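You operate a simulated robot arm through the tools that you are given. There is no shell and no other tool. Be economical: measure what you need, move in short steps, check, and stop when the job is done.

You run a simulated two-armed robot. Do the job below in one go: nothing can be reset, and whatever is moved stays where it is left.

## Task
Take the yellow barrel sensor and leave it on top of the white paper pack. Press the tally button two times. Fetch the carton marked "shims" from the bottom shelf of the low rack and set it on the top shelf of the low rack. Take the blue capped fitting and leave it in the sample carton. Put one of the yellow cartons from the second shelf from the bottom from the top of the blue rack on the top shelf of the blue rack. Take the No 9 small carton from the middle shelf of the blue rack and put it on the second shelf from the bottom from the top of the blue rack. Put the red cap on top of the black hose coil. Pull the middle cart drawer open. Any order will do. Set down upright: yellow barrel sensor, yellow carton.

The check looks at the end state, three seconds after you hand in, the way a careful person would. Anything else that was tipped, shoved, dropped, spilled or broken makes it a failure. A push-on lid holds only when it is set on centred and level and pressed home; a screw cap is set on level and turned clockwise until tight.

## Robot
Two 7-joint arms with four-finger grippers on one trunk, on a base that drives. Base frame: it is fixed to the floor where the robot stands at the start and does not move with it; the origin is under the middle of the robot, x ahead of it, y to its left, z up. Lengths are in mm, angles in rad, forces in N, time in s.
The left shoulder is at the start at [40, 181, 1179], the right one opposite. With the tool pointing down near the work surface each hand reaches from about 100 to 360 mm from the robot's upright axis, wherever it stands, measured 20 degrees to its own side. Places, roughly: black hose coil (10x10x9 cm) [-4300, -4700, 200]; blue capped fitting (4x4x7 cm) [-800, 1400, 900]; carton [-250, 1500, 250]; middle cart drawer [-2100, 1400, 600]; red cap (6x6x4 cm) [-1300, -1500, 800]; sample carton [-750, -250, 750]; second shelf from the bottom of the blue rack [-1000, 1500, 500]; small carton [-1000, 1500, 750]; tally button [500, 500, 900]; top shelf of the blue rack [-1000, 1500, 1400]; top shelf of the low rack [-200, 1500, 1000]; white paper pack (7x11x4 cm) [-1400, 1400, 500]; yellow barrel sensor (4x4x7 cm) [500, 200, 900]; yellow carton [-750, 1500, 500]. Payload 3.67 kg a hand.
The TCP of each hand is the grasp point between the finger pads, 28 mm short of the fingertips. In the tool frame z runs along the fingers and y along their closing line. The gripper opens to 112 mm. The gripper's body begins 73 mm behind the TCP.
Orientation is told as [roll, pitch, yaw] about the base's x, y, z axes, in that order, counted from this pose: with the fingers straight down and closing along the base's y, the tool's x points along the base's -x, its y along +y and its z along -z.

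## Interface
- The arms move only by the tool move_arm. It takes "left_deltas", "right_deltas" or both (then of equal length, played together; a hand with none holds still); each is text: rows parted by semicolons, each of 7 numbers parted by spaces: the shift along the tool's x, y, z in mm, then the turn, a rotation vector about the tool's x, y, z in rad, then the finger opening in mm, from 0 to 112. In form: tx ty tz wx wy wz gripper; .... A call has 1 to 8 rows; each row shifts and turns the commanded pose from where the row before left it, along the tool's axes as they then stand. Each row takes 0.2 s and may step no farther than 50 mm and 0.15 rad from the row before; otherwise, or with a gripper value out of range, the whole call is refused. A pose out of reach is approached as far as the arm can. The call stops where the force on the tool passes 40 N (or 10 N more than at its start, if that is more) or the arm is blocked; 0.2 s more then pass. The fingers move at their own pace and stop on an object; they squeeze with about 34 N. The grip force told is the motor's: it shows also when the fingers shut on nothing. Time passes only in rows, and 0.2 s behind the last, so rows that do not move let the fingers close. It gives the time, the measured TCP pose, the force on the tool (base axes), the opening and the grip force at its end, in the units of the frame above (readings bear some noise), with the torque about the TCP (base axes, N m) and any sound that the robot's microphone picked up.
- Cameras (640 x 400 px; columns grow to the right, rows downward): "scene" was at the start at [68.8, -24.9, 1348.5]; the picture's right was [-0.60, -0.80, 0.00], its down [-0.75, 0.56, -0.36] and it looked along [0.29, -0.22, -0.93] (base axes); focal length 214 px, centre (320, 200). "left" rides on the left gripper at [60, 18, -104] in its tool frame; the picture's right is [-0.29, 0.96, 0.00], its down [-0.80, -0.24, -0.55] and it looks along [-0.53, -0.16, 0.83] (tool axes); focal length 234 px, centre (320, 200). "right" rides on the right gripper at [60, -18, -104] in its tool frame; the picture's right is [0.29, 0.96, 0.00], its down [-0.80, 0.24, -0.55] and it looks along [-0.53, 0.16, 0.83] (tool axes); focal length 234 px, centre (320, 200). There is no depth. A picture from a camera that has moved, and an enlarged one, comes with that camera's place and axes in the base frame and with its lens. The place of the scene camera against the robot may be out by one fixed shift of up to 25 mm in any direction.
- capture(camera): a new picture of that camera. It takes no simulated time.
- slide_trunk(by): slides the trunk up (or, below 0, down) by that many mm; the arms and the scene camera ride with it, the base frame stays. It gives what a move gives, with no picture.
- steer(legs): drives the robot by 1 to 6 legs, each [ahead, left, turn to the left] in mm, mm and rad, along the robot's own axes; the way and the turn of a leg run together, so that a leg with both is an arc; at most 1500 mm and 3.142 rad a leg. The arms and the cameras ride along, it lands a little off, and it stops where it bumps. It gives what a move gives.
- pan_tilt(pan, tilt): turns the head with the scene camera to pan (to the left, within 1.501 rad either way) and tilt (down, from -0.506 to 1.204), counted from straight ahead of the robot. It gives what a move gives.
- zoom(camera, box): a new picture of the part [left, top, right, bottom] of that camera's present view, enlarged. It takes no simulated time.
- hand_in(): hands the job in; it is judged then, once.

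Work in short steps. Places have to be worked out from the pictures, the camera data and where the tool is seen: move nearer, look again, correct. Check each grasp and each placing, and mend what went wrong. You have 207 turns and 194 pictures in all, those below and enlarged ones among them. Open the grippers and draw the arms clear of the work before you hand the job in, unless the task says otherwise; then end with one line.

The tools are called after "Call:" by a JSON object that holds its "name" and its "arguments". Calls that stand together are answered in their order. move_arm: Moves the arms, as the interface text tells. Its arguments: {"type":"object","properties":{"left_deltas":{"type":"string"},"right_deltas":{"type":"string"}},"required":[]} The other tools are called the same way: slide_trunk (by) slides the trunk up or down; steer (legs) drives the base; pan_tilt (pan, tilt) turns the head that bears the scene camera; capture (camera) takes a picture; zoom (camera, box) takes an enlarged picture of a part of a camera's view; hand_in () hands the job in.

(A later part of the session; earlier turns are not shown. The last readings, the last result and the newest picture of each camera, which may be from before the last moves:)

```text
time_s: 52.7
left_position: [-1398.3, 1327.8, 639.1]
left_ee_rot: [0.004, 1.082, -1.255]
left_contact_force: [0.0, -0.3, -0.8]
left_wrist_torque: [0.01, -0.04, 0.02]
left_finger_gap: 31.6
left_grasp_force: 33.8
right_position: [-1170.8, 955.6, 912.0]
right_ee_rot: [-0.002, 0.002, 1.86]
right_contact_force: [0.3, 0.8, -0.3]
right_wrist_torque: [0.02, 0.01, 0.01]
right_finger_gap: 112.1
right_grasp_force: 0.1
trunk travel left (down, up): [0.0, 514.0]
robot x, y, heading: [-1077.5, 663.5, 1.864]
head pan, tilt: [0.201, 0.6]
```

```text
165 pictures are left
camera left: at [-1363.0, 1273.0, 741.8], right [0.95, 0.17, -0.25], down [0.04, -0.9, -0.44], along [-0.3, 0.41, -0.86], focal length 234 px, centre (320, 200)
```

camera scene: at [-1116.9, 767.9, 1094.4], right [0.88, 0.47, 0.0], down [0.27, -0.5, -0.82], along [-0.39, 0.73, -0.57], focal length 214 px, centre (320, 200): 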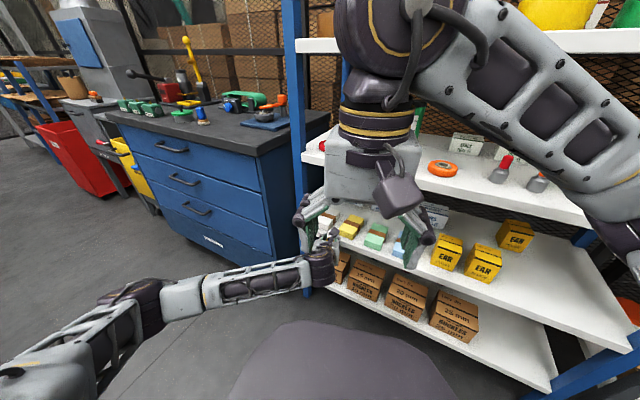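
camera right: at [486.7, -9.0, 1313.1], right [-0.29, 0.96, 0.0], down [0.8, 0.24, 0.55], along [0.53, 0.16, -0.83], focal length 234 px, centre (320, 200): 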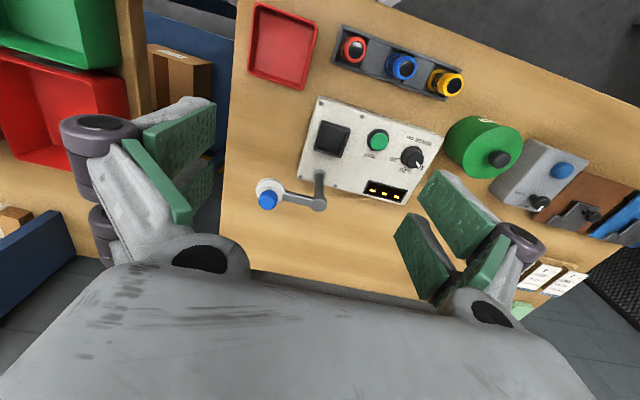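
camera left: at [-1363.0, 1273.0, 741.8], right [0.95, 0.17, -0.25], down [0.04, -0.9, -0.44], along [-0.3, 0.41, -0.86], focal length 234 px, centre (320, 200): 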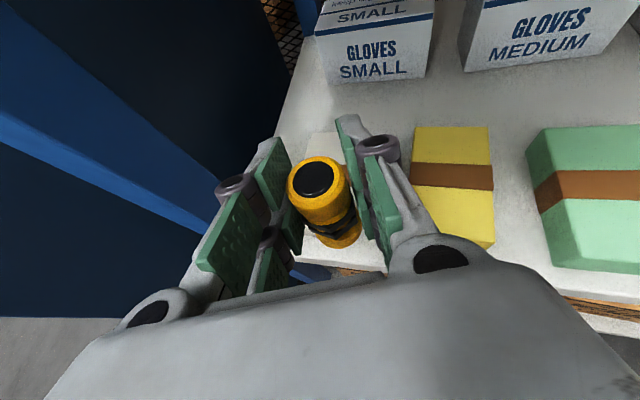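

Pack centre refined to about (-1407,1384). I move over it, then lower gently.

Call:
{"name": "move_arm", "arguments": {"left_deltas": "13.2 5 24.7 0 0 0 20; 13.2 4 24.7 0 0 0 20; -8.8 0 4.7 0 0 0 20; 0 0 0 0 0 0 20"}}

Call:
{"name": "capture", "arguments": {"camera": "left"}}

Call:
{"name": "zoom", "arguments": {"camera": "scene", "box": [260, 150, 460, 280]}}

```text
time_s: 53.7
left_position: [-1407.6, 1382.3, 628.5]
left_ee_rot: [0.001, 1.081, -1.256]
left_contact_force: [0.3, 0.4, -1.1]
left_wrist_torque: [-0.04, 0.0, -0.01]
left_finger_gap: 31.2
left_grasp_force: 34.4
right_position: [-1172.0, 956.4, 911.5]
right_ee_rot: [0.001, 0.002, 1.862]
right_contact_force: [-0.2, -1.0, 0.1]
right_wrist_torque: [-0.02, 0.01, -0.01]
right_finger_gap: 112.0
right_grasp_force: 0.0
trunk travel left (down, up): [0.0, 514.0]
robot x, y, heading: [-1071.9, 658.8, 1.864]
head pan, tilt: [0.201, 0.6]
```

```text
164 pictures are left
camera left: at [-1372.1, 1328.5, 731.1], right [0.95, 0.17, -0.25], down [0.04, -0.9, -0.44], along [-0.3, 0.41, -0.86], focal length 234 px, centre (320, 200)
```

left: 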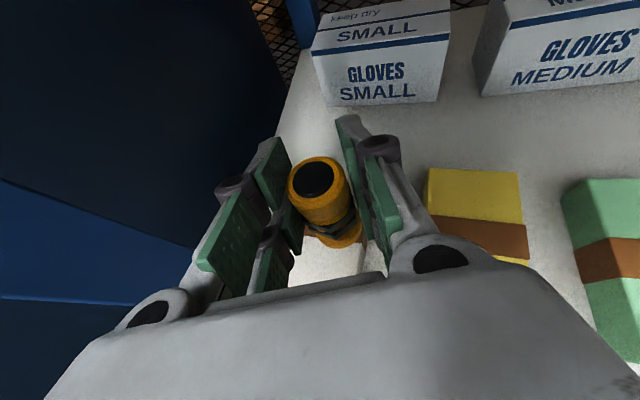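

```text
3.08 times, centred on (360, 215) of scene
camera zoom: at [-1116.9, 768.0, 1094.4], right [0.88, 0.47, 0.0], down [0.27, -0.5, -0.82], along [-0.39, 0.73, -0.57], focal length 660 px, centre (197, 154)
```

zoom: 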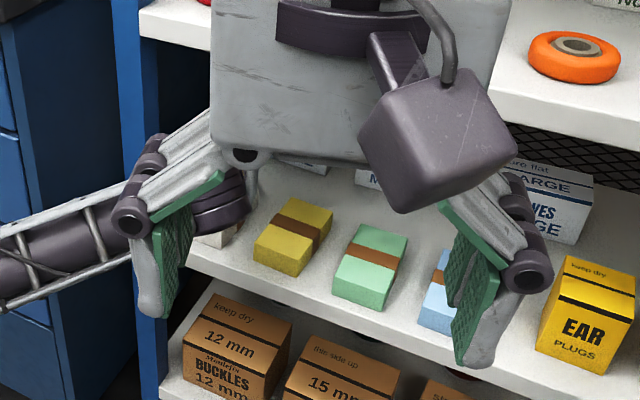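

The sensor is over the pack's band, centred. I lower in 3 mm steps until contact.

Call:
{"name": "move_arm", "arguments": {"left_deltas": "-4.4 0 2.35 0 0 0 20; -2.65 0 1.4 0 0 0 20; -2.65 0 1.4 0 0 0 20; 0 0 0 0 0 0 20"}}

```text
time_s: 54.7
left_position: [-1405.5, 1382.3, 618.8]
left_ee_rot: [0.003, 1.081, -1.256]
left_contact_force: [0.3, 0.9, -1.2]
left_wrist_torque: [0.03, 0.02, -0.01]
left_finger_gap: 31.4
left_grasp_force: 33.6
right_position: [-1172.4, 955.4, 910.0]
right_ee_rot: [0.001, 0.001, 1.86]
right_contact_force: [-0.2, 0.0, -0.8]
right_wrist_torque: [0.0, -0.01, 0.0]
right_finger_gap: 112.0
right_grasp_force: 0.1
trunk travel left (down, up): [0.0, 514.0]
robot x, y, heading: [-1072.6, 661.7, 1.861]
head pan, tilt: [0.201, 0.6]
```

No contact yet; continue down in small steps.

Call:
{"name": "move_arm", "arguments": {"left_deltas": "-2.65 0 1.4 0 0 0 20; -2.65 0 1.4 0 0 0 20; 0 0 0 0 0 0 20"}}

Call:
{"name": "move_arm", "arguments": {"left_deltas": "-1.8 0 1 0 0 0 20; -1.8 0 1 0 0 0 20; 0 0 0 0 0 0 20"}}

Call:
{"name": "capture", "arguments": {"camera": "left"}}

```text
time_s: 55.5
left_position: [-1406.9, 1383.2, 613.1]
left_ee_rot: [0.003, 1.082, -1.255]
left_contact_force: [1.1, 0.2, 0.1]
left_wrist_torque: [-0.03, 0.02, 0.0]
left_finger_gap: 31.6
left_grasp_force: 33.9
right_position: [-1172.1, 955.7, 911.7]
right_ee_rot: [0.0, 0.004, 1.86]
right_contact_force: [-0.2, 0.0, 0.2]
right_wrist_torque: [0.03, -0.02, 0.04]
right_finger_gap: 111.8
right_grasp_force: 0.0
trunk travel left (down, up): [0.0, 514.0]
robot x, y, heading: [-1074.8, 663.6, 1.865]
head pan, tilt: [0.201, 0.6]
```

```text
time_s: 56.3
left_position: [-1408.4, 1383.5, 608.0]
left_ee_rot: [0.001, 1.082, -1.254]
left_contact_force: [-0.1, -0.2, -1.0]
left_wrist_torque: [0.01, 0.0, 0.0]
left_finger_gap: 31.4
left_grasp_force: 34.3
right_position: [-1172.8, 956.1, 911.9]
right_ee_rot: [0.001, 0.002, 1.861]
right_contact_force: [0.1, 0.0, 0.8]
right_wrist_torque: [-0.04, 0.01, -0.02]
right_finger_gap: 111.9
right_grasp_force: 0.0
trunk travel left (down, up): [0.0, 514.0]
robot x, y, heading: [-1071.5, 665.0, 1.865]
head pan, tilt: [0.201, 0.6]
```

```text
162 pictures are left
camera left: at [-1372.3, 1328.6, 709.9], right [0.95, 0.17, -0.25], down [0.04, -0.9, -0.44], along [-0.3, 0.41, -0.86], focal length 234 px, centre (320, 200)
```

left: 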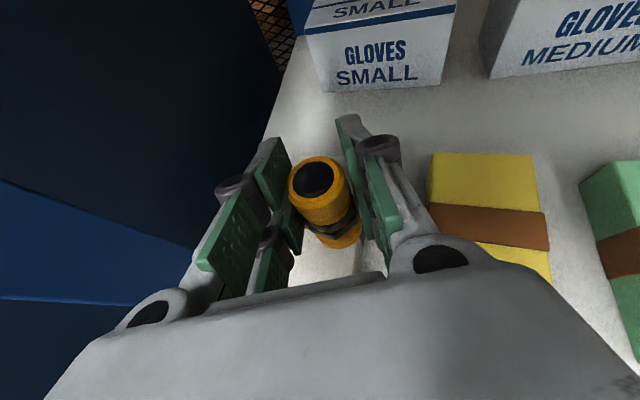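

Still hanging free. I keep lowering, 2 mm per row.

Call:
{"name": "move_arm", "arguments": {"left_deltas": "-1.8 0 1 0 0 0 20; -1.8 0 1 0 0 0 20; 0 0 0 0 0 0 20"}}

Call:
{"name": "zoom", "arguments": {"camera": "left", "box": [240, 130, 400, 280]}}

```text
time_s: 57.1
left_position: [-1406.8, 1382.7, 604.1]
left_ee_rot: [0.001, 1.081, -1.256]
left_contact_force: [0.0, -0.5, -1.0]
left_wrist_torque: [0.01, 0.01, 0.02]
left_finger_gap: 31.5
left_grasp_force: 34.4
right_position: [-1172.1, 954.9, 911.1]
right_ee_rot: [-0.001, 0.002, 1.861]
right_contact_force: [0.7, 0.3, 0.4]
right_wrist_torque: [0.01, -0.01, -0.01]
right_finger_gap: 112.1
right_grasp_force: 0.0
trunk travel left (down, up): [0.0, 514.0]
robot x, y, heading: [-1072.5, 662.1, 1.862]
head pan, tilt: [0.201, 0.6]
```

```text
2.67 times, centred on (320, 205) of left
camera zoom: at [-1372.3, 1328.8, 705.9], right [0.95, 0.17, -0.25], down [0.04, -0.9, -0.44], along [-0.3, 0.41, -0.86], focal length 624 px, centre (320, 187)
```

zoom: 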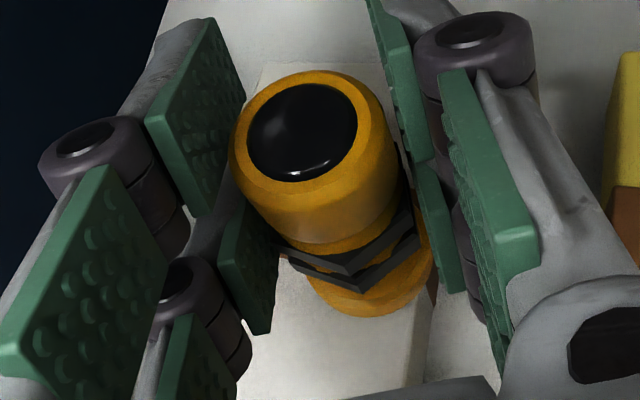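

The pack's right edge is at x≈-1390 and its back-left corner near (-1452,1445), so the centre is ≈(-1420,1388). I shift 13 mm left, 5 back, then continue down.

Call:
{"name": "move_arm", "arguments": {"left_deltas": "3.7 -11 7 0 0 0 20; 0 0 0 0 0 0 20; -1.8 0 1 0 0 0 20; -1.8 0 1 0 0 0 20; 0 0 0 0 0 0 20"}}

Call:
{"name": "move_arm", "arguments": {"left_deltas": "-1.8 0 1 0 0 0 20; 0 0 0 0 0 0 20"}}

Call:
{"name": "zoom", "arguments": {"camera": "left", "box": [240, 130, 400, 280]}}

```text
time_s: 58.3
left_position: [-1421.9, 1388.5, 601.0]
left_ee_rot: [0.004, 1.084, -1.256]
left_contact_force: [-0.7, -0.3, 5.5]
left_wrist_torque: [0.01, 0.11, -0.02]
left_finger_gap: 31.3
left_grasp_force: 33.9
right_position: [-1170.8, 955.2, 911.6]
right_ee_rot: [0.0, 0.002, 1.861]
right_contact_force: [0.3, -0.3, 0.1]
right_wrist_torque: [0.0, 0.01, -0.02]
right_finger_gap: 112.0
right_grasp_force: 0.2
trunk travel left (down, up): [0.0, 514.0]
robot x, y, heading: [-1072.2, 661.3, 1.865]
head pan, tilt: [0.201, 0.6]
```

```text
time_s: 58.9
left_position: [-1421.1, 1387.6, 601.5]
left_ee_rot: [0.004, 1.087, -1.255]
left_contact_force: [-0.9, 1.2, 15.2]
left_wrist_torque: [0.0, 0.22, -0.01]
left_finger_gap: 31.2
left_grasp_force: 34.2
right_position: [-1171.2, 955.0, 911.5]
right_ee_rot: [0.0, 0.003, 1.862]
right_contact_force: [1.2, 0.0, 0.1]
right_wrist_torque: [0.02, -0.01, 0.02]
right_finger_gap: 112.2
right_grasp_force: 0.1
trunk travel left (down, up): [0.0, 514.0]
robot x, y, heading: [-1072.8, 664.2, 1.861]
head pan, tilt: [0.201, 0.6]
```

```text
2.67 times, centred on (320, 205) of left
camera zoom: at [-1385.3, 1332.3, 702.8], right [0.95, 0.17, -0.25], down [0.04, -0.89, -0.45], along [-0.3, 0.42, -0.86], focal length 624 px, centre (320, 187)
```

zoom: 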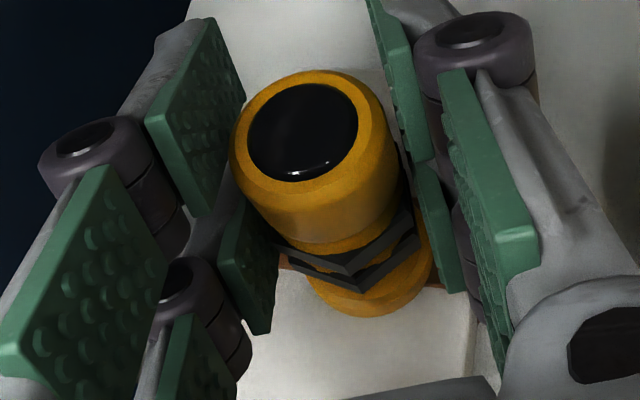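

Contact at z≈601 and centred on the pack. I relieve slightly, open, and draw straight back along the fingers.

Call:
{"name": "move_arm", "arguments": {"left_deltas": "1.2 0 -0.6 0 0 0 31; 0 0 0 0 0 0 45; 0 0 0 0 0 0 60; 0 0 0 0 0 0 60; 0 0 -20 0 0 0 60; 0 0 -40 0 0 0 60; 0 0 -45 0 0 0 60"}}

Call:
{"name": "capture", "arguments": {"camera": "left"}}

```text
time_s: 60.5
left_position: [-1392.5, 1298.2, 649.5]
left_ee_rot: [0.002, 1.081, -1.256]
left_contact_force: [1.1, -1.5, 0.9]
left_wrist_torque: [0.0, 0.01, 0.01]
left_finger_gap: 60.1
left_grasp_force: 0.1
right_position: [-1171.2, 956.1, 912.0]
right_ee_rot: [-0.001, 0.002, 1.862]
right_contact_force: [0.1, -0.5, -0.3]
right_wrist_torque: [0.03, -0.02, -0.02]
right_finger_gap: 112.0
right_grasp_force: 0.1
trunk travel left (down, up): [0.0, 514.0]
robot x, y, heading: [-1076.3, 662.8, 1.862]
head pan, tilt: [0.201, 0.6]
```

```text
159 pictures are left
camera left: at [-1357.3, 1244.3, 750.9], right [0.95, 0.17, -0.25], down [0.04, -0.9, -0.44], along [-0.3, 0.41, -0.86], focal length 234 px, centre (320, 200)
```

left: 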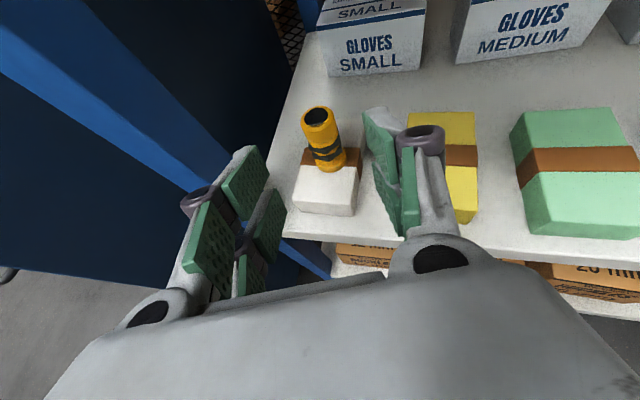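

The sensor stands upright on the white pack. I back off, square up, raise the trunk somewhat and shift the right hand aside to survey the rack.

Call:
{"name": "steer", "arguments": {"legs": [[-160, 0, 0], [0, 0, -0.292]]}}

Call:
{"name": "move_arm", "arguments": {"right_deltas": "0 -45 0 0 0 0 112; 0 -45 0 0 0 0 112; 0 -45 0 0 0 0 112; 0 -45 0 0 0 0 112; 0 -45 0 0 0 0 112; 0 -45 0 0 0 0 112"}}

Call:
{"name": "slide_trunk", "arguments": {"by": 150}}

Call:
{"name": "pan_tilt", "arguments": {"pan": -0.2, "tilt": 0.45}}

Call:
{"name": "capture", "arguments": {"camera": "scene"}}

```text
time_s: 62.9
left_position: [-1147.4, 1212.0, 648.7]
left_ee_rot: [0.002, 1.081, -1.549]
left_contact_force: [0.2, 0.0, 0.7]
left_wrist_torque: [-0.02, 0.02, 0.0]
left_finger_gap: 60.2
left_grasp_force: 0.1
right_position: [-1034.6, 819.0, 910.9]
right_ee_rot: [-0.001, 0.001, 1.566]
right_contact_force: [-0.3, -0.2, -0.3]
right_wrist_torque: [0.03, 0.02, 0.0]
right_finger_gap: 112.1
right_grasp_force: 0.0
trunk travel left (down, up): [0.0, 514.0]
robot x, y, heading: [-1026.1, 509.2, 1.57]
head pan, tilt: [0.201, 0.6]
```

```text
time_s: 64.3
left_position: [-1148.1, 1212.3, 649.2]
left_ee_rot: [0.001, 1.083, -1.551]
left_contact_force: [-0.6, 0.0, -0.1]
left_wrist_torque: [0.01, 0.0, 0.02]
left_finger_gap: 60.1
left_grasp_force: 0.1
right_position: [-764.5, 818.3, 910.2]
right_ee_rot: [0.002, 0.0, 1.567]
right_contact_force: [0.6, -0.7, 0.3]
right_wrist_torque: [-0.04, 0.0, -0.03]
right_finger_gap: 111.9
right_grasp_force: 0.1
trunk travel left (down, up): [0.0, 514.0]
robot x, y, heading: [-1029.0, 508.4, 1.567]
head pan, tilt: [0.201, 0.6]
```

```text
time_s: 66.1
left_position: [-1146.9, 1212.7, 797.2]
left_ee_rot: [0.001, 1.081, -1.55]
left_contact_force: [-0.5, -1.0, 0.2]
left_wrist_torque: [0.02, 0.01, 0.03]
left_finger_gap: 60.1
left_grasp_force: 0.1
right_position: [-765.9, 817.4, 1059.2]
right_ee_rot: [0.001, 0.002, 1.566]
right_contact_force: [-0.1, -0.2, -1.3]
right_wrist_torque: [-0.02, 0.0, -0.01]
right_finger_gap: 112.2
right_grasp_force: 0.1
trunk travel left (down, up): [-150.0, 364.0]
robot x, y, heading: [-1028.3, 510.7, 1.567]
head pan, tilt: [0.201, 0.6]
```

```text
time_s: 67.0
left_position: [-1148.5, 1211.3, 798.1]
left_ee_rot: [0.003, 1.081, -1.549]
left_contact_force: [-0.4, -0.7, -0.5]
left_wrist_torque: [0.03, 0.01, -0.01]
left_finger_gap: 60.0
left_grasp_force: 0.0
right_position: [-765.7, 817.0, 1059.9]
right_ee_rot: [0.0, 0.0, 1.565]
right_contact_force: [0.1, -0.4, -0.4]
right_wrist_torque: [-0.01, 0.01, -0.01]
right_finger_gap: 111.9
right_grasp_force: 0.0
trunk travel left (down, up): [-150.0, 364.0]
robot x, y, heading: [-1029.6, 510.0, 1.571]
head pan, tilt: [-0.201, 0.45]
```

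```text
158 pictures are left
camera scene: at [-1004.5, 628.3, 1257.1], right [0.98, -0.2, 0.0], down [-0.09, -0.43, -0.9], along [0.18, 0.88, -0.44], focal length 214 px, centre (320, 200)
```

scene: 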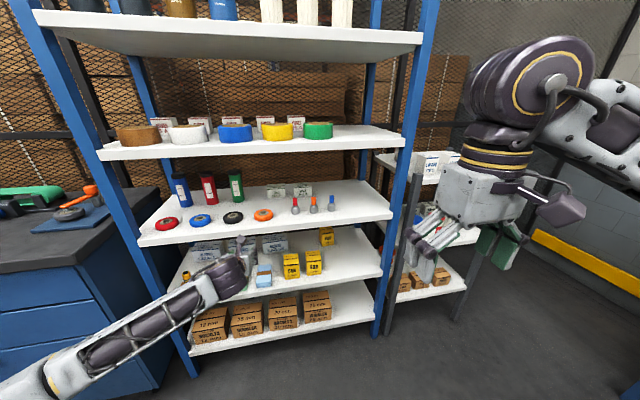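

Call:
{"name": "zoom", "arguments": {"camera": "scene", "box": [140, 150, 400, 312]}}

Call:
{"name": "zoom", "arguments": {"camera": "scene", "box": [40, 0, 440, 170]}}

```text
2.46 times, centred on (270, 231) of scene
camera zoom: at [-1004.5, 628.3, 1257.1], right [0.98, -0.2, 0.0], down [-0.09, -0.43, -0.9], along [0.18, 0.88, -0.44], focal length 528 px, centre (443, 124)
```

zoom: 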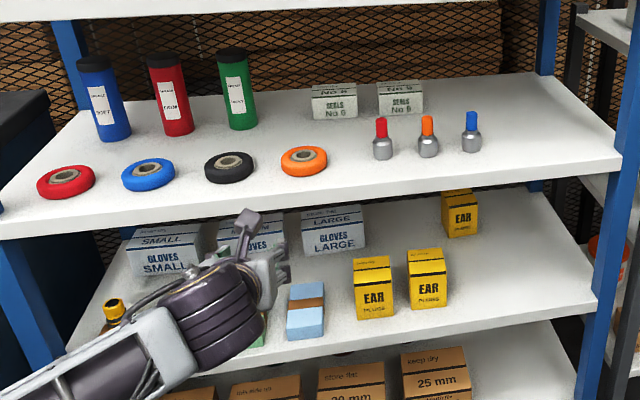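

```text
1.60 times, centred on (240, 85) of scene
camera zoom: at [-1004.5, 628.3, 1257.1], right [0.98, -0.2, 0.0], down [-0.09, -0.43, -0.9], along [0.18, 0.88, -0.44], focal length 343 px, centre (448, 384)
```

zoom: 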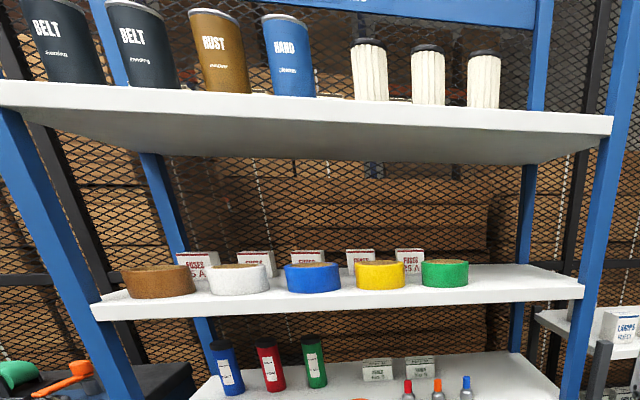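

I see two SEALS cartons at the back of the middle shelf (near x≈-900, y≈1555) behind the capped fittings. I move the hand in front of them at safe height to read the labels.

Call:
{"name": "slide_trunk", "arguments": {"by": 170}}

Call:
{"name": "steer", "arguments": {"legs": [[0, -260, 0], [40, 0, 0]]}}

Call:
{"name": "capture", "arguments": {"camera": "left"}}

```text
time_s: 68.9
left_position: [-1147.5, 1212.0, 967.0]
left_ee_rot: [0.001, 1.082, -1.552]
left_contact_force: [0.4, -0.1, 0.0]
left_wrist_torque: [0.03, -0.01, 0.0]
left_finger_gap: 60.0
left_grasp_force: 0.1
right_position: [-767.2, 818.1, 1229.2]
right_ee_rot: [-0.001, 0.003, 1.564]
right_contact_force: [-0.1, -0.1, 0.7]
right_wrist_torque: [0.0, 0.02, 0.01]
right_finger_gap: 112.0
right_grasp_force: 0.0
trunk travel left (down, up): [-320.0, 194.0]
robot x, y, heading: [-1023.8, 510.6, 1.567]
head pan, tilt: [-0.201, 0.45]
```

```text
time_s: 71.2
left_position: [-889.6, 1250.3, 967.8]
left_ee_rot: [0.003, 1.084, -1.549]
left_contact_force: [-0.9, -0.3, 0.8]
left_wrist_torque: [0.03, 0.01, -0.02]
left_finger_gap: 60.1
left_grasp_force: 0.0
right_position: [-507.1, 855.6, 1230.0]
right_ee_rot: [0.0, 0.001, 1.566]
right_contact_force: [0.3, 0.2, 0.0]
right_wrist_torque: [0.0, -0.01, -0.01]
right_finger_gap: 111.9
right_grasp_force: 0.1
trunk travel left (down, up): [-320.0, 194.0]
robot x, y, heading: [-770.2, 549.0, 1.565]
head pan, tilt: [-0.201, 0.45]
```

```text
155 pictures are left
camera left: at [-872.2, 1186.8, 1070.1], right [0.96, -0.12, -0.25], down [-0.22, -0.87, -0.45], along [-0.17, 0.48, -0.86], focal length 234 px, centre (320, 200)
```

left: 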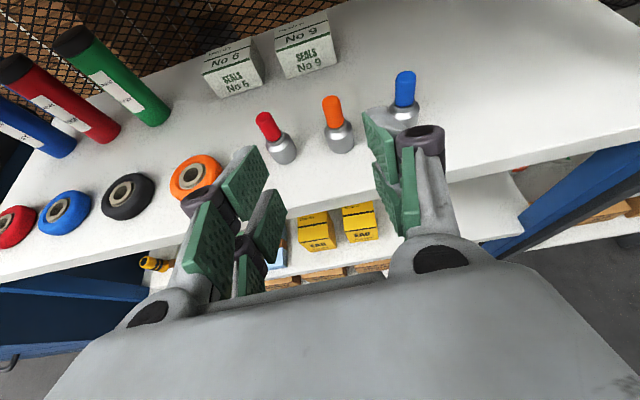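

No 9 confirmed (right one). I zoom for accurate corners of it and the fittings in front.

Call:
{"name": "zoom", "arguments": {"camera": "left", "box": [190, 0, 430, 150]}}

Call:
{"name": "capture", "arguments": {"camera": "scene"}}

```text
2.67 times, centred on (310, 75) of left
camera zoom: at [-872.2, 1186.8, 1070.1], right [0.96, -0.12, -0.25], down [-0.22, -0.87, -0.45], along [-0.17, 0.48, -0.86], focal length 624 px, centre (347, 533)
```

zoom: 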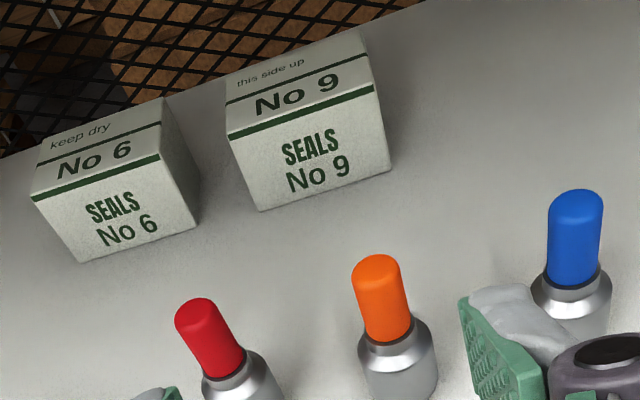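

```text
153 pictures are left
camera scene: at [-747.1, 665.0, 1426.6], right [0.98, -0.2, 0.0], down [-0.09, -0.43, -0.9], along [0.18, 0.88, -0.43], focal length 214 px, centre (320, 200)
```

scene: 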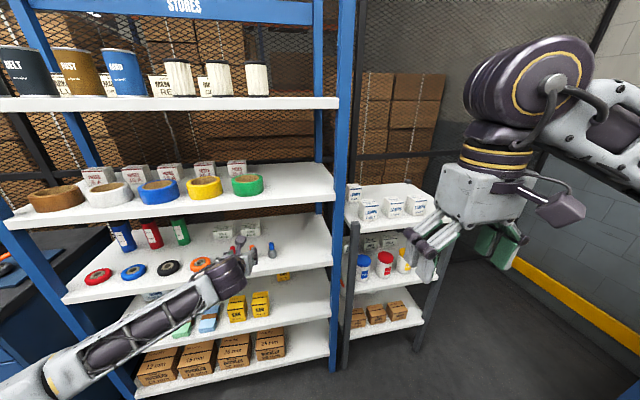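

No 9: x −952…−861, front y≈1590, top ≈869, 91 wide. I'll go over the fittings: turn −0.05, shift left, open fingers fully, and pitch the hand to 1.15.

Call:
{"name": "steer", "arguments": {"legs": [[0, 0, -0.05], [0, 62, 0]]}}

Call:
{"name": "move_arm", "arguments": {"left_deltas": "0 0 0 0 0.07 0 112; 0 0 0 0 0 0 112; 0 0 0 0 0 0 112"}}

Call:
{"name": "slide_trunk", "arguments": {"by": -27}}

Call:
{"name": "capture", "arguments": {"camera": "left"}}

```text
time_s: 72.7
left_position: [-914.2, 1259.5, 965.3]
left_ee_rot: [0.004, 1.082, -1.6]
left_contact_force: [-0.3, 0.4, -0.4]
left_wrist_torque: [-0.02, -0.03, -0.02]
left_finger_gap: 60.4
left_grasp_force: 0.3
right_position: [-553.7, 846.1, 1228.7]
right_ee_rot: [0.002, 0.0, 1.515]
right_contact_force: [-0.5, 1.0, 0.1]
right_wrist_torque: [0.01, -0.08, 0.03]
right_finger_gap: 112.1
right_grasp_force: 0.0
trunk travel left (down, up): [-320.0, 194.0]
robot x, y, heading: [-830.4, 551.2, 1.516]
head pan, tilt: [-0.201, 0.45]
```

```text
time_s: 73.5
left_position: [-915.4, 1260.2, 966.3]
left_ee_rot: [0.004, 1.153, -1.601]
left_contact_force: [0.3, -0.8, 0.0]
left_wrist_torque: [-0.01, 0.0, -0.01]
left_finger_gap: 112.1
left_grasp_force: 0.0
right_position: [-554.2, 846.8, 1230.5]
right_ee_rot: [0.0, 0.001, 1.514]
right_contact_force: [-0.6, 0.1, 0.0]
right_wrist_torque: [0.02, -0.02, -0.03]
right_finger_gap: 112.1
right_grasp_force: 0.1
trunk travel left (down, up): [-320.0, 194.0]
robot x, y, heading: [-829.7, 551.4, 1.52]
head pan, tilt: [-0.201, 0.45]
```

```text
time_s: 74.2
left_position: [-914.6, 1260.3, 941.3]
left_ee_rot: [0.002, 1.152, -1.601]
left_contact_force: [-1.0, 0.9, -0.2]
left_wrist_torque: [-0.02, 0.0, 0.01]
left_finger_gap: 111.9
left_grasp_force: 0.1
right_position: [-553.9, 845.6, 1202.9]
right_ee_rot: [0.001, 0.002, 1.514]
right_contact_force: [0.6, -0.1, 0.4]
right_wrist_torque: [0.02, -0.01, 0.0]
right_finger_gap: 112.0
right_grasp_force: 0.1
trunk travel left (down, up): [-293.0, 221.0]
robot x, y, heading: [-829.3, 550.5, 1.521]
head pan, tilt: [-0.201, 0.45]
```

```text
152 pictures are left
camera left: at [-900.6, 1188.5, 1038.2], right [0.95, -0.15, -0.26], down [-0.27, -0.82, -0.5], along [-0.14, 0.55, -0.82], focal length 234 px, centre (320, 200)
```

left: 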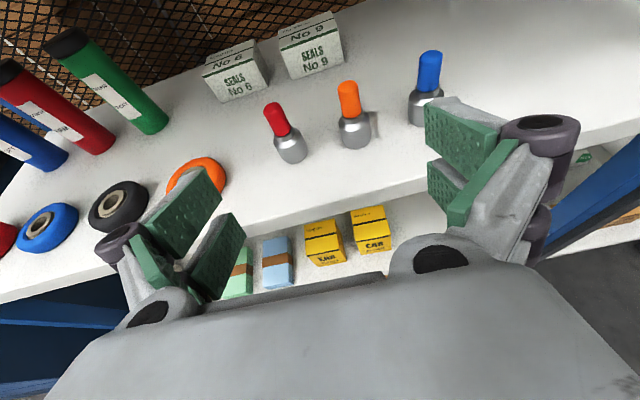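

I drive forward 110 so the fingertips are just short of the fittings, then check both views.

Call:
{"name": "steer", "arguments": {"legs": [[105, 0, 0]]}}

Call:
{"name": "pan_tilt", "arguments": {"pan": 0.1, "tilt": 0.75}}

Call:
{"name": "capture", "arguments": {"camera": "scene"}}

Call:
{"name": "capture", "arguments": {"camera": "left"}}

```text
time_s: 75.4
left_position: [-909.9, 1363.5, 939.9]
left_ee_rot: [0.001, 1.152, -1.599]
left_contact_force: [-0.3, -0.2, -0.3]
left_wrist_torque: [0.05, 0.02, 0.01]
left_finger_gap: 112.1
left_grasp_force: 0.1
right_position: [-549.0, 951.6, 1203.0]
right_ee_rot: [-0.001, 0.001, 1.515]
right_contact_force: [0.7, 0.6, 0.2]
right_wrist_torque: [-0.04, 0.0, 0.01]
right_finger_gap: 111.9
right_grasp_force: 0.1
trunk travel left (down, up): [-293.0, 221.0]
robot x, y, heading: [-824.5, 655.8, 1.521]
head pan, tilt: [-0.201, 0.45]
```

```text
time_s: 76.2
left_position: [-910.0, 1364.5, 940.2]
left_ee_rot: [0.003, 1.153, -1.599]
left_contact_force: [-0.6, -0.6, 0.0]
left_wrist_torque: [0.0, 0.03, 0.02]
left_finger_gap: 112.3
left_grasp_force: 0.0
right_position: [-548.7, 950.8, 1203.7]
right_ee_rot: [0.0, 0.001, 1.515]
right_contact_force: [0.5, -1.2, 0.5]
right_wrist_torque: [0.02, 0.0, -0.03]
right_finger_gap: 112.1
right_grasp_force: 0.1
trunk travel left (down, up): [-293.0, 221.0]
robot x, y, heading: [-822.9, 651.7, 1.519]
head pan, tilt: [0.099, 0.75]
```

```text
151 pictures are left
camera scene: at [-823.6, 767.4, 1373.4], right [1.0, 0.05, 0.0], down [0.03, -0.68, -0.73], along [-0.03, 0.73, -0.68], focal length 214 px, centre (320, 200)
```

scene: 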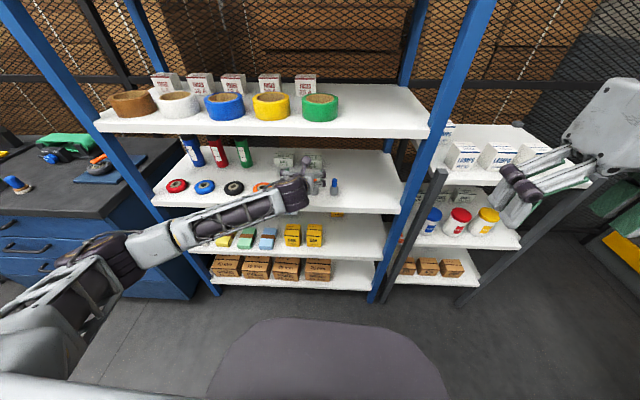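

```text
150 pictures are left
camera left: at [-895.2, 1293.2, 1038.2], right [0.95, -0.15, -0.26], down [-0.27, -0.82, -0.5], along [-0.14, 0.55, -0.82], focal length 234 px, centre (320, 200)
```

left: 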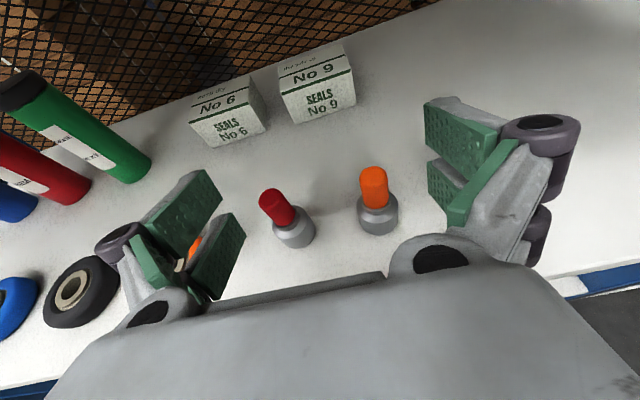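

I zoom in to triangulate the shelf height and box position more accurately before going in.

Call:
{"name": "zoom", "arguments": {"camera": "left", "box": [170, 30, 430, 255]}}

```text
1.78 times, centred on (300, 142) of left
camera zoom: at [-895.2, 1293.2, 1038.2], right [0.95, -0.15, -0.26], down [-0.27, -0.82, -0.5], along [-0.14, 0.55, -0.82], focal length 416 px, centre (356, 302)
```

zoom: 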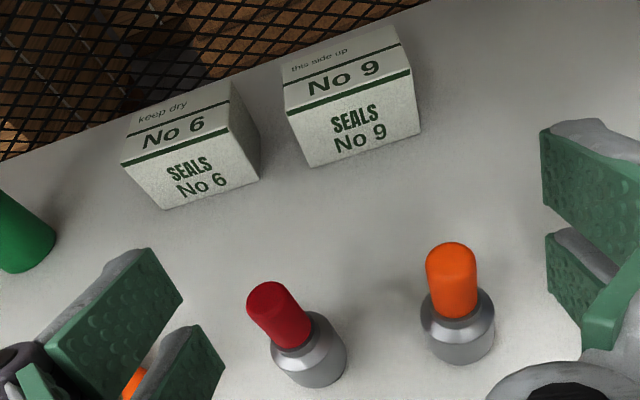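

Best estimate: shelf ≈837, fitting tops ≈907, box front y≈1562, top ≈893. I raise 16 and advance over the fittings, descending behind them gradually.

Call:
{"name": "move_arm", "arguments": {"left_deltas": "14.6 0 -6.5 0 0 0 112; 12.4 0 32.8 0 0 0 112; 2.3 0 37.3 0 0 0 112; 2.3 0 37.3 0 0 0 112; 0 0 0 0 0 0 112"}}

Call:
{"name": "capture", "arguments": {"camera": "left"}}

Call:
{"name": "zoom", "arguments": {"camera": "scene", "box": [120, 60, 440, 260]}}

```text
time_s: 77.4
left_position: [-905.7, 1468.9, 928.1]
left_ee_rot: [0.003, 1.154, -1.6]
left_contact_force: [-0.2, 0.2, 0.2]
left_wrist_torque: [-0.02, 0.0, -0.01]
left_finger_gap: 111.9
left_grasp_force: 0.1
right_position: [-549.0, 950.6, 1202.3]
right_ee_rot: [0.001, 0.001, 1.515]
right_contact_force: [0.1, -0.5, -0.8]
right_wrist_torque: [0.01, 0.01, 0.02]
right_finger_gap: 112.0
right_grasp_force: 0.0
trunk travel left (down, up): [-293.0, 221.0]
robot x, y, heading: [-823.2, 656.5, 1.516]
head pan, tilt: [0.099, 0.75]
```

```text
148 pictures are left
camera left: at [-892.0, 1397.6, 1025.8], right [0.95, -0.15, -0.26], down [-0.27, -0.82, -0.5], along [-0.14, 0.55, -0.82], focal length 234 px, centre (320, 200)
```

left: 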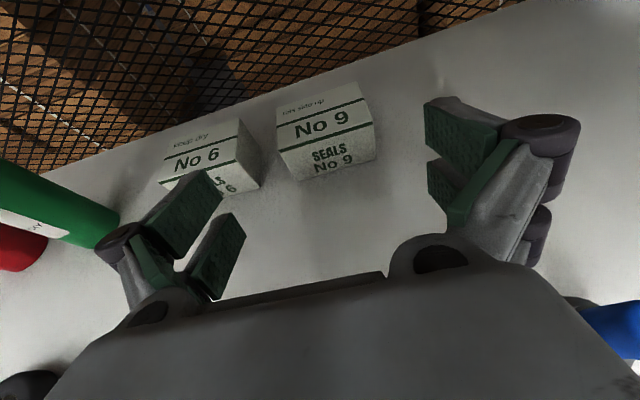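

```text
2.00 times, centred on (280, 160) of scene
camera zoom: at [-824.0, 767.1, 1373.3], right [1.0, 0.05, 0.0], down [0.03, -0.68, -0.73], along [-0.03, 0.73, -0.68], focal length 429 px, centre (400, 280)
```

zoom: 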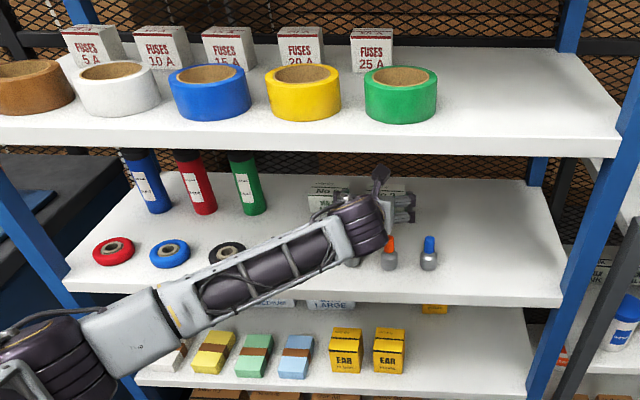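

Box now measured: x −950…−861, front y≈1557, top ≈886. I lower 23 mm, drive in 60, lower more, drive the last 58.

Call:
{"name": "move_arm", "arguments": {"left_deltas": "-21 -3 9.3 0 0 0 112; 0 0 0 0 0 0 112"}}

Call:
{"name": "steer", "arguments": {"legs": [[60, 0, 0]]}}

Call:
{"name": "move_arm", "arguments": {"left_deltas": "-14.6 0 6.5 0 0 0 112; 0 0 0 0 0 0 112"}}

Call:
{"name": "capture", "arguments": {"camera": "left"}}

Call:
{"name": "zoom", "arguments": {"camera": "scene", "box": [120, 60, 440, 260]}}

```text
time_s: 78.0
left_position: [-908.6, 1468.4, 906.0]
left_ee_rot: [0.001, 1.153, -1.602]
left_contact_force: [-1.1, 1.7, 6.0]
left_wrist_torque: [-0.36, 0.21, -0.1]
left_finger_gap: 112.1
left_grasp_force: 0.1
right_position: [-548.1, 950.6, 1204.0]
right_ee_rot: [0.003, 0.0, 1.517]
right_contact_force: [0.2, 0.2, -0.1]
right_wrist_torque: [0.0, 0.0, 0.02]
right_finger_gap: 111.9
right_grasp_force: 0.0
trunk travel left (down, up): [-293.0, 221.0]
robot x, y, heading: [-824.5, 656.7, 1.519]
head pan, tilt: [0.099, 0.75]
```

```text
time_s: 79.0
left_position: [-905.4, 1527.2, 904.8]
left_ee_rot: [0.004, 1.15, -1.601]
left_contact_force: [-0.1, -1.3, -0.4]
left_wrist_torque: [0.0, -0.02, 0.04]
left_finger_gap: 111.9
left_grasp_force: 0.0
right_position: [-545.2, 1010.3, 1202.4]
right_ee_rot: [0.003, 0.003, 1.513]
right_contact_force: [0.2, -0.1, 0.2]
right_wrist_torque: [-0.03, -0.03, -0.01]
right_finger_gap: 112.2
right_grasp_force: 0.0
trunk travel left (down, up): [-293.0, 221.0]
robot x, y, heading: [-825.1, 713.6, 1.521]
head pan, tilt: [0.099, 0.75]
```

```text
time_s: 79.5
left_position: [-905.3, 1528.1, 887.2]
left_ee_rot: [0.003, 1.151, -1.601]
left_contact_force: [1.0, 0.3, 0.3]
left_wrist_torque: [0.03, -0.03, 0.01]
left_finger_gap: 111.7
left_grasp_force: 0.1
right_position: [-545.2, 1010.9, 1202.5]
right_ee_rot: [0.002, 0.002, 1.515]
right_contact_force: [-0.2, 1.0, 1.0]
right_wrist_torque: [-0.02, -0.02, 0.0]
right_finger_gap: 112.0
right_grasp_force: 0.0
trunk travel left (down, up): [-293.0, 221.0]
robot x, y, heading: [-823.0, 714.2, 1.522]
head pan, tilt: [0.099, 0.75]
```

```text
146 pictures are left
camera left: at [-891.3, 1457.8, 984.9], right [0.95, -0.15, -0.26], down [-0.27, -0.82, -0.5], along [-0.14, 0.55, -0.82], focal length 234 px, centre (320, 200)
```

left: 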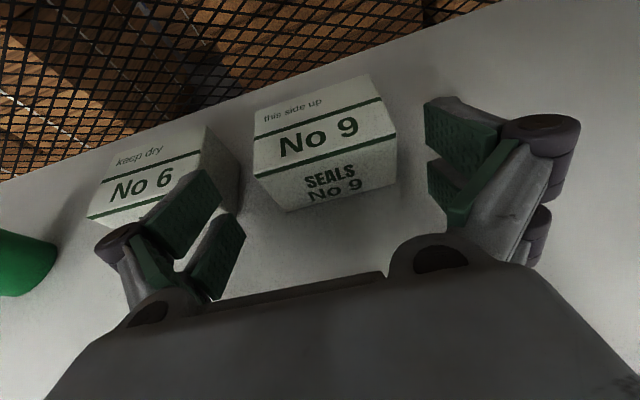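

```text
2.00 times, centred on (280, 160) of scene
camera zoom: at [-820.5, 827.5, 1373.2], right [1.0, 0.05, 0.0], down [0.03, -0.68, -0.73], along [-0.03, 0.73, -0.68], focal length 429 px, centre (400, 280)
```

zoom: 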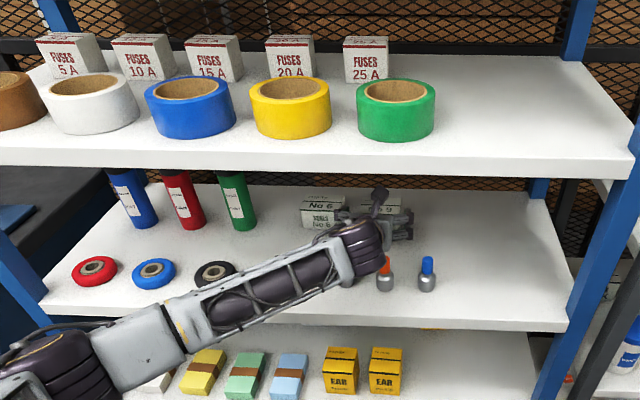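

The first lowering showed a 6 N touch about where the red cap is. I check with the right camera whether the red fitting still stands.

Call:
{"name": "capture", "arguments": {"camera": "right"}}

Call:
{"name": "zoom", "arguments": {"camera": "scene", "box": [240, 150, 360, 225]}}

```text
144 pictures are left
camera right: at [-530.9, 950.1, 1306.1], right [-0.97, -0.23, 0.0], down [-0.19, 0.81, 0.55], along [-0.13, 0.54, -0.83], focal length 234 px, centre (320, 200)
```

right: 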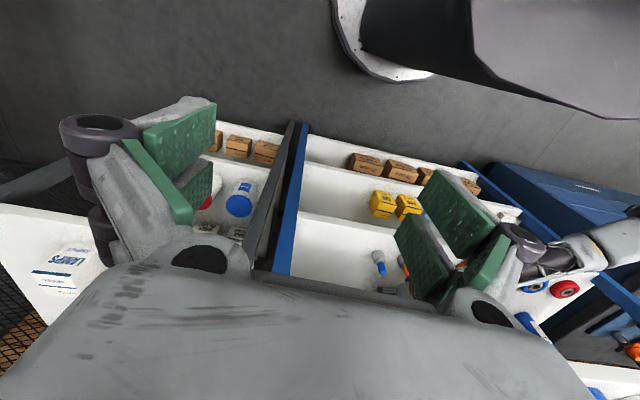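

```text
5.33 times, centred on (300, 188) of scene
camera zoom: at [-820.5, 827.5, 1373.2], right [1.0, 0.05, 0.0], down [0.03, -0.68, -0.73], along [-0.03, 0.73, -0.68], focal length 1144 px, centre (427, 267)
```

zoom: 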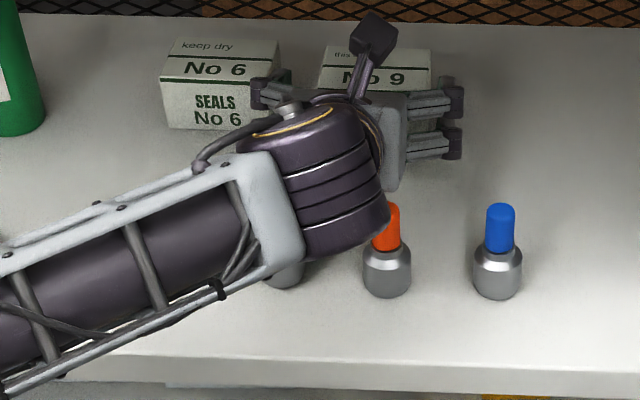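

The red fitting still stands. The wrist hub hangs low over the caps, so I steepen the hand (pitch to ≈0.88), lifting the wrist well above them, before advancing.

Call:
{"name": "move_arm", "arguments": {"left_deltas": "4 0 0 0 -0.09 0 112; 0 0 0 0 -0.09 0 112; 0 0 0 0 -0.09 0 112; 0 0 0 0 0 0 112"}}

Call:
{"name": "capture", "arguments": {"camera": "left"}}

Call:
{"name": "zoom", "arguments": {"camera": "scene", "box": [200, 120, 360, 225]}}

```text
time_s: 80.5
left_position: [-905.0, 1528.4, 892.3]
left_ee_rot: [0.004, 0.88, -1.603]
left_contact_force: [-0.1, 0.3, -0.2]
left_wrist_torque: [0.01, 0.0, -0.01]
left_finger_gap: 112.1
left_grasp_force: 0.1
right_position: [-544.9, 1010.9, 1202.4]
right_ee_rot: [0.0, 0.001, 1.515]
right_contact_force: [-0.5, 0.3, -0.8]
right_wrist_torque: [-0.02, -0.03, 0.0]
right_finger_gap: 112.1
right_grasp_force: 0.0
trunk travel left (down, up): [-293.0, 221.0]
robot x, y, heading: [-821.3, 712.3, 1.52]
head pan, tilt: [0.099, 0.75]
```

```text
142 pictures are left
camera left: at [-890.3, 1486.8, 1005.6], right [0.95, -0.22, -0.22], down [-0.27, -0.93, -0.26], along [-0.15, 0.31, -0.94], focal length 234 px, centre (320, 200)
```

left: 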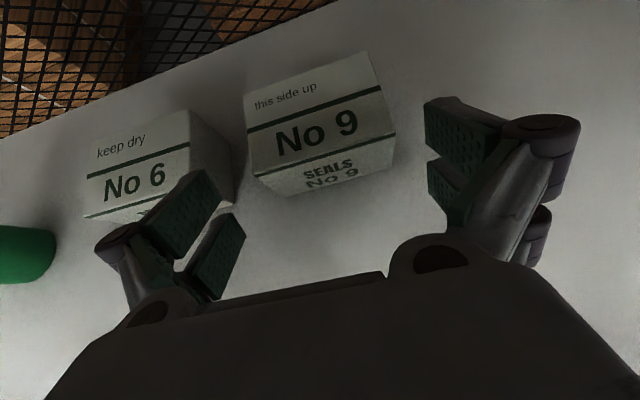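

```text
3.81 times, centred on (280, 172) of scene
camera zoom: at [-820.7, 826.3, 1373.3], right [1.0, 0.05, 0.0], down [0.03, -0.68, -0.73], along [-0.03, 0.73, -0.68], focal length 817 px, centre (472, 305)
```

zoom: 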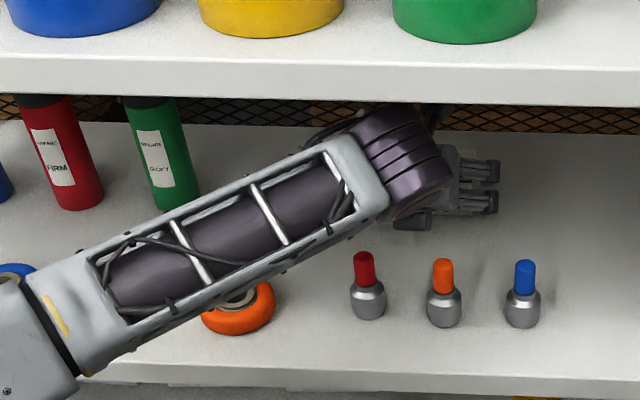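

All three fittings stand upright, and the way is clear. I drive in 60, then lower around the box.

Call:
{"name": "steer", "arguments": {"legs": [[60, 0, 0]]}}

Call:
{"name": "capture", "arguments": {"camera": "left"}}

```text
time_s: 81.5
left_position: [-902.5, 1588.3, 892.2]
left_ee_rot: [0.001, 0.882, -1.603]
left_contact_force: [-0.3, -0.1, -0.8]
left_wrist_torque: [0.02, -0.01, 0.01]
left_finger_gap: 112.0
left_grasp_force: 0.0
right_position: [-541.3, 1070.1, 1203.2]
right_ee_rot: [0.001, 0.002, 1.514]
right_contact_force: [0.4, 0.4, 0.2]
right_wrist_torque: [0.0, 0.01, 0.0]
right_finger_gap: 111.9
right_grasp_force: 0.1
trunk travel left (down, up): [-293.0, 221.0]
robot x, y, heading: [-819.3, 770.9, 1.521]
head pan, tilt: [0.099, 0.75]
```

```text
140 pictures are left
camera left: at [-887.2, 1546.1, 1005.0], right [0.95, -0.21, -0.22], down [-0.27, -0.93, -0.26], along [-0.15, 0.31, -0.94], focal length 234 px, centre (320, 200)
```

left: 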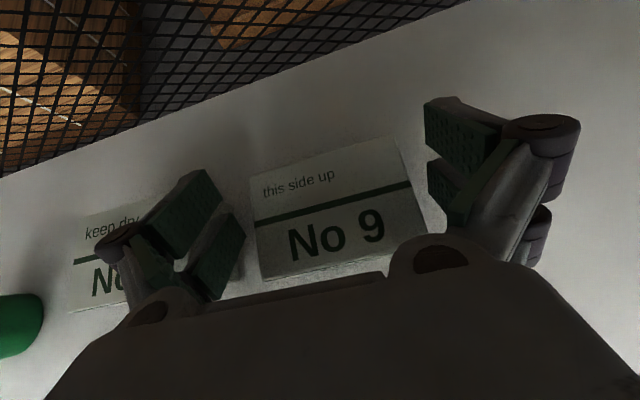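

The box sits between the fingers. I narrow to 102 (to clear No 6), lower 18 mm and close.

Call:
{"name": "move_arm", "arguments": {"left_deltas": "0 0 0 0 0 0 102; -7 0 5.7 0 0 0 102; -7 0 5.7 0 0 0 102; 0 0 0 0 0 0 102"}}

Call:
{"name": "move_arm", "arguments": {"left_deltas": "0 0 0 0 0 0 75; 0 0 0 0 0 0 75; 0 0 0 0 0 0 75"}}

Call:
{"name": "capture", "arguments": {"camera": "left"}}

```text
time_s: 82.5
left_position: [-902.2, 1586.3, 875.2]
left_ee_rot: [0.003, 0.883, -1.604]
left_contact_force: [-0.9, -0.4, 0.6]
left_wrist_torque: [0.02, 0.0, 0.01]
left_finger_gap: 101.8
left_grasp_force: 0.0
right_position: [-542.2, 1067.2, 1202.9]
right_ee_rot: [0.001, 0.002, 1.516]
right_contact_force: [0.1, 0.1, -0.3]
right_wrist_torque: [-0.02, 0.02, 0.02]
right_finger_gap: 112.0
right_grasp_force: 0.1
trunk travel left (down, up): [-293.0, 221.0]
robot x, y, heading: [-819.2, 776.5, 1.519]
head pan, tilt: [0.099, 0.75]
```

```text
time_s: 83.3
left_position: [-901.9, 1587.2, 874.3]
left_ee_rot: [0.003, 0.882, -1.601]
left_contact_force: [0.8, 1.0, 0.2]
left_wrist_torque: [-0.02, -0.01, 0.01]
left_finger_gap: 84.5
left_grasp_force: 34.0
right_position: [-540.9, 1068.8, 1202.7]
right_ee_rot: [0.0, 0.003, 1.514]
right_contact_force: [-0.2, -0.4, -0.6]
right_wrist_torque: [0.03, -0.01, 0.01]
right_finger_gap: 112.1
right_grasp_force: 0.0
trunk travel left (down, up): [-293.0, 221.0]
robot x, y, heading: [-820.4, 773.1, 1.521]
head pan, tilt: [0.099, 0.75]
```

```text
139 pictures are left
camera left: at [-887.2, 1545.4, 987.1], right [0.95, -0.21, -0.22], down [-0.27, -0.93, -0.26], along [-0.15, 0.31, -0.94], focal length 234 px, centre (320, 200)
```

left: 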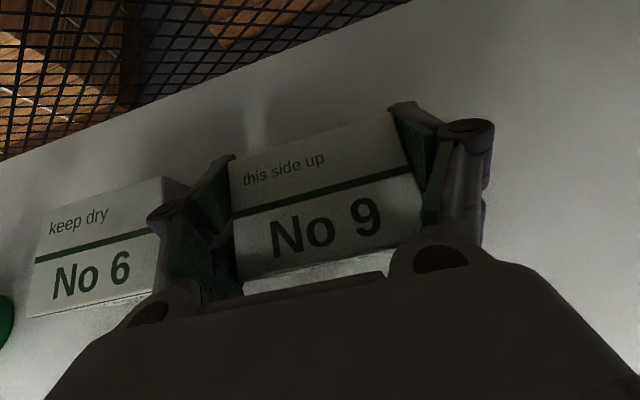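

Gripped at 84.5 mm. I lift 22 mm and slide sideways right behind the fittings with the base, rather than over them.

Call:
{"name": "move_arm", "arguments": {"left_deltas": "7.7 0 -6.4 0 0 0 75; 9.3 0 -7.6 0 0 0 75; 0 0 0 0 0 0 75"}}

Call:
{"name": "steer", "arguments": {"legs": [[0, -100, 0]]}}

Call:
{"name": "capture", "arguments": {"camera": "left"}}

Call:
{"name": "capture", "arguments": {"camera": "scene"}}

```text
time_s: 84.1
left_position: [-902.5, 1588.4, 896.7]
left_ee_rot: [0.003, 0.881, -1.603]
left_contact_force: [-0.1, 0.7, -0.3]
left_wrist_torque: [0.03, 0.03, 0.0]
left_finger_gap: 84.6
left_grasp_force: 33.5
right_position: [-543.0, 1067.8, 1203.7]
right_ee_rot: [0.0, 0.002, 1.515]
right_contact_force: [-0.3, -0.4, -0.1]
right_wrist_torque: [-0.03, 0.0, 0.02]
right_finger_gap: 112.0
right_grasp_force: 0.1
trunk travel left (down, up): [-293.0, 221.0]
robot x, y, heading: [-818.8, 775.3, 1.518]
head pan, tilt: [0.099, 0.75]
```

```text
time_s: 85.3
left_position: [-803.2, 1582.7, 895.8]
left_ee_rot: [0.003, 0.881, -1.602]
left_contact_force: [0.5, -0.5, -0.7]
left_wrist_torque: [0.03, 0.02, -0.01]
left_finger_gap: 84.8
left_grasp_force: 33.4
right_position: [-442.7, 1063.2, 1203.1]
right_ee_rot: [0.001, 0.002, 1.513]
right_contact_force: [0.5, -0.3, 0.1]
right_wrist_torque: [0.0, 0.01, -0.01]
right_finger_gap: 112.1
right_grasp_force: 0.0
trunk travel left (down, up): [-293.0, 221.0]
robot x, y, heading: [-717.5, 769.3, 1.52]
head pan, tilt: [0.099, 0.75]
```

```text
138 pictures are left
camera left: at [-787.6, 1540.3, 1009.5], right [0.95, -0.21, -0.22], down [-0.27, -0.93, -0.26], along [-0.15, 0.31, -0.94], focal length 234 px, centre (320, 200)
```

left: 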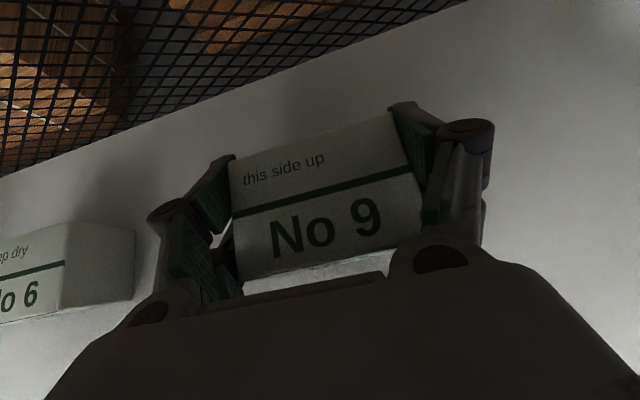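

```text
137 pictures are left
camera scene: at [-717.4, 880.0, 1373.3], right [1.0, 0.05, 0.0], down [0.03, -0.68, -0.73], along [-0.04, 0.73, -0.68], focal length 214 px, centre (320, 200)
```

scene: 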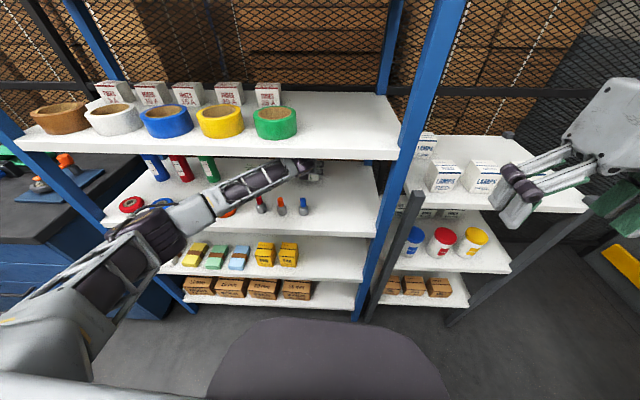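

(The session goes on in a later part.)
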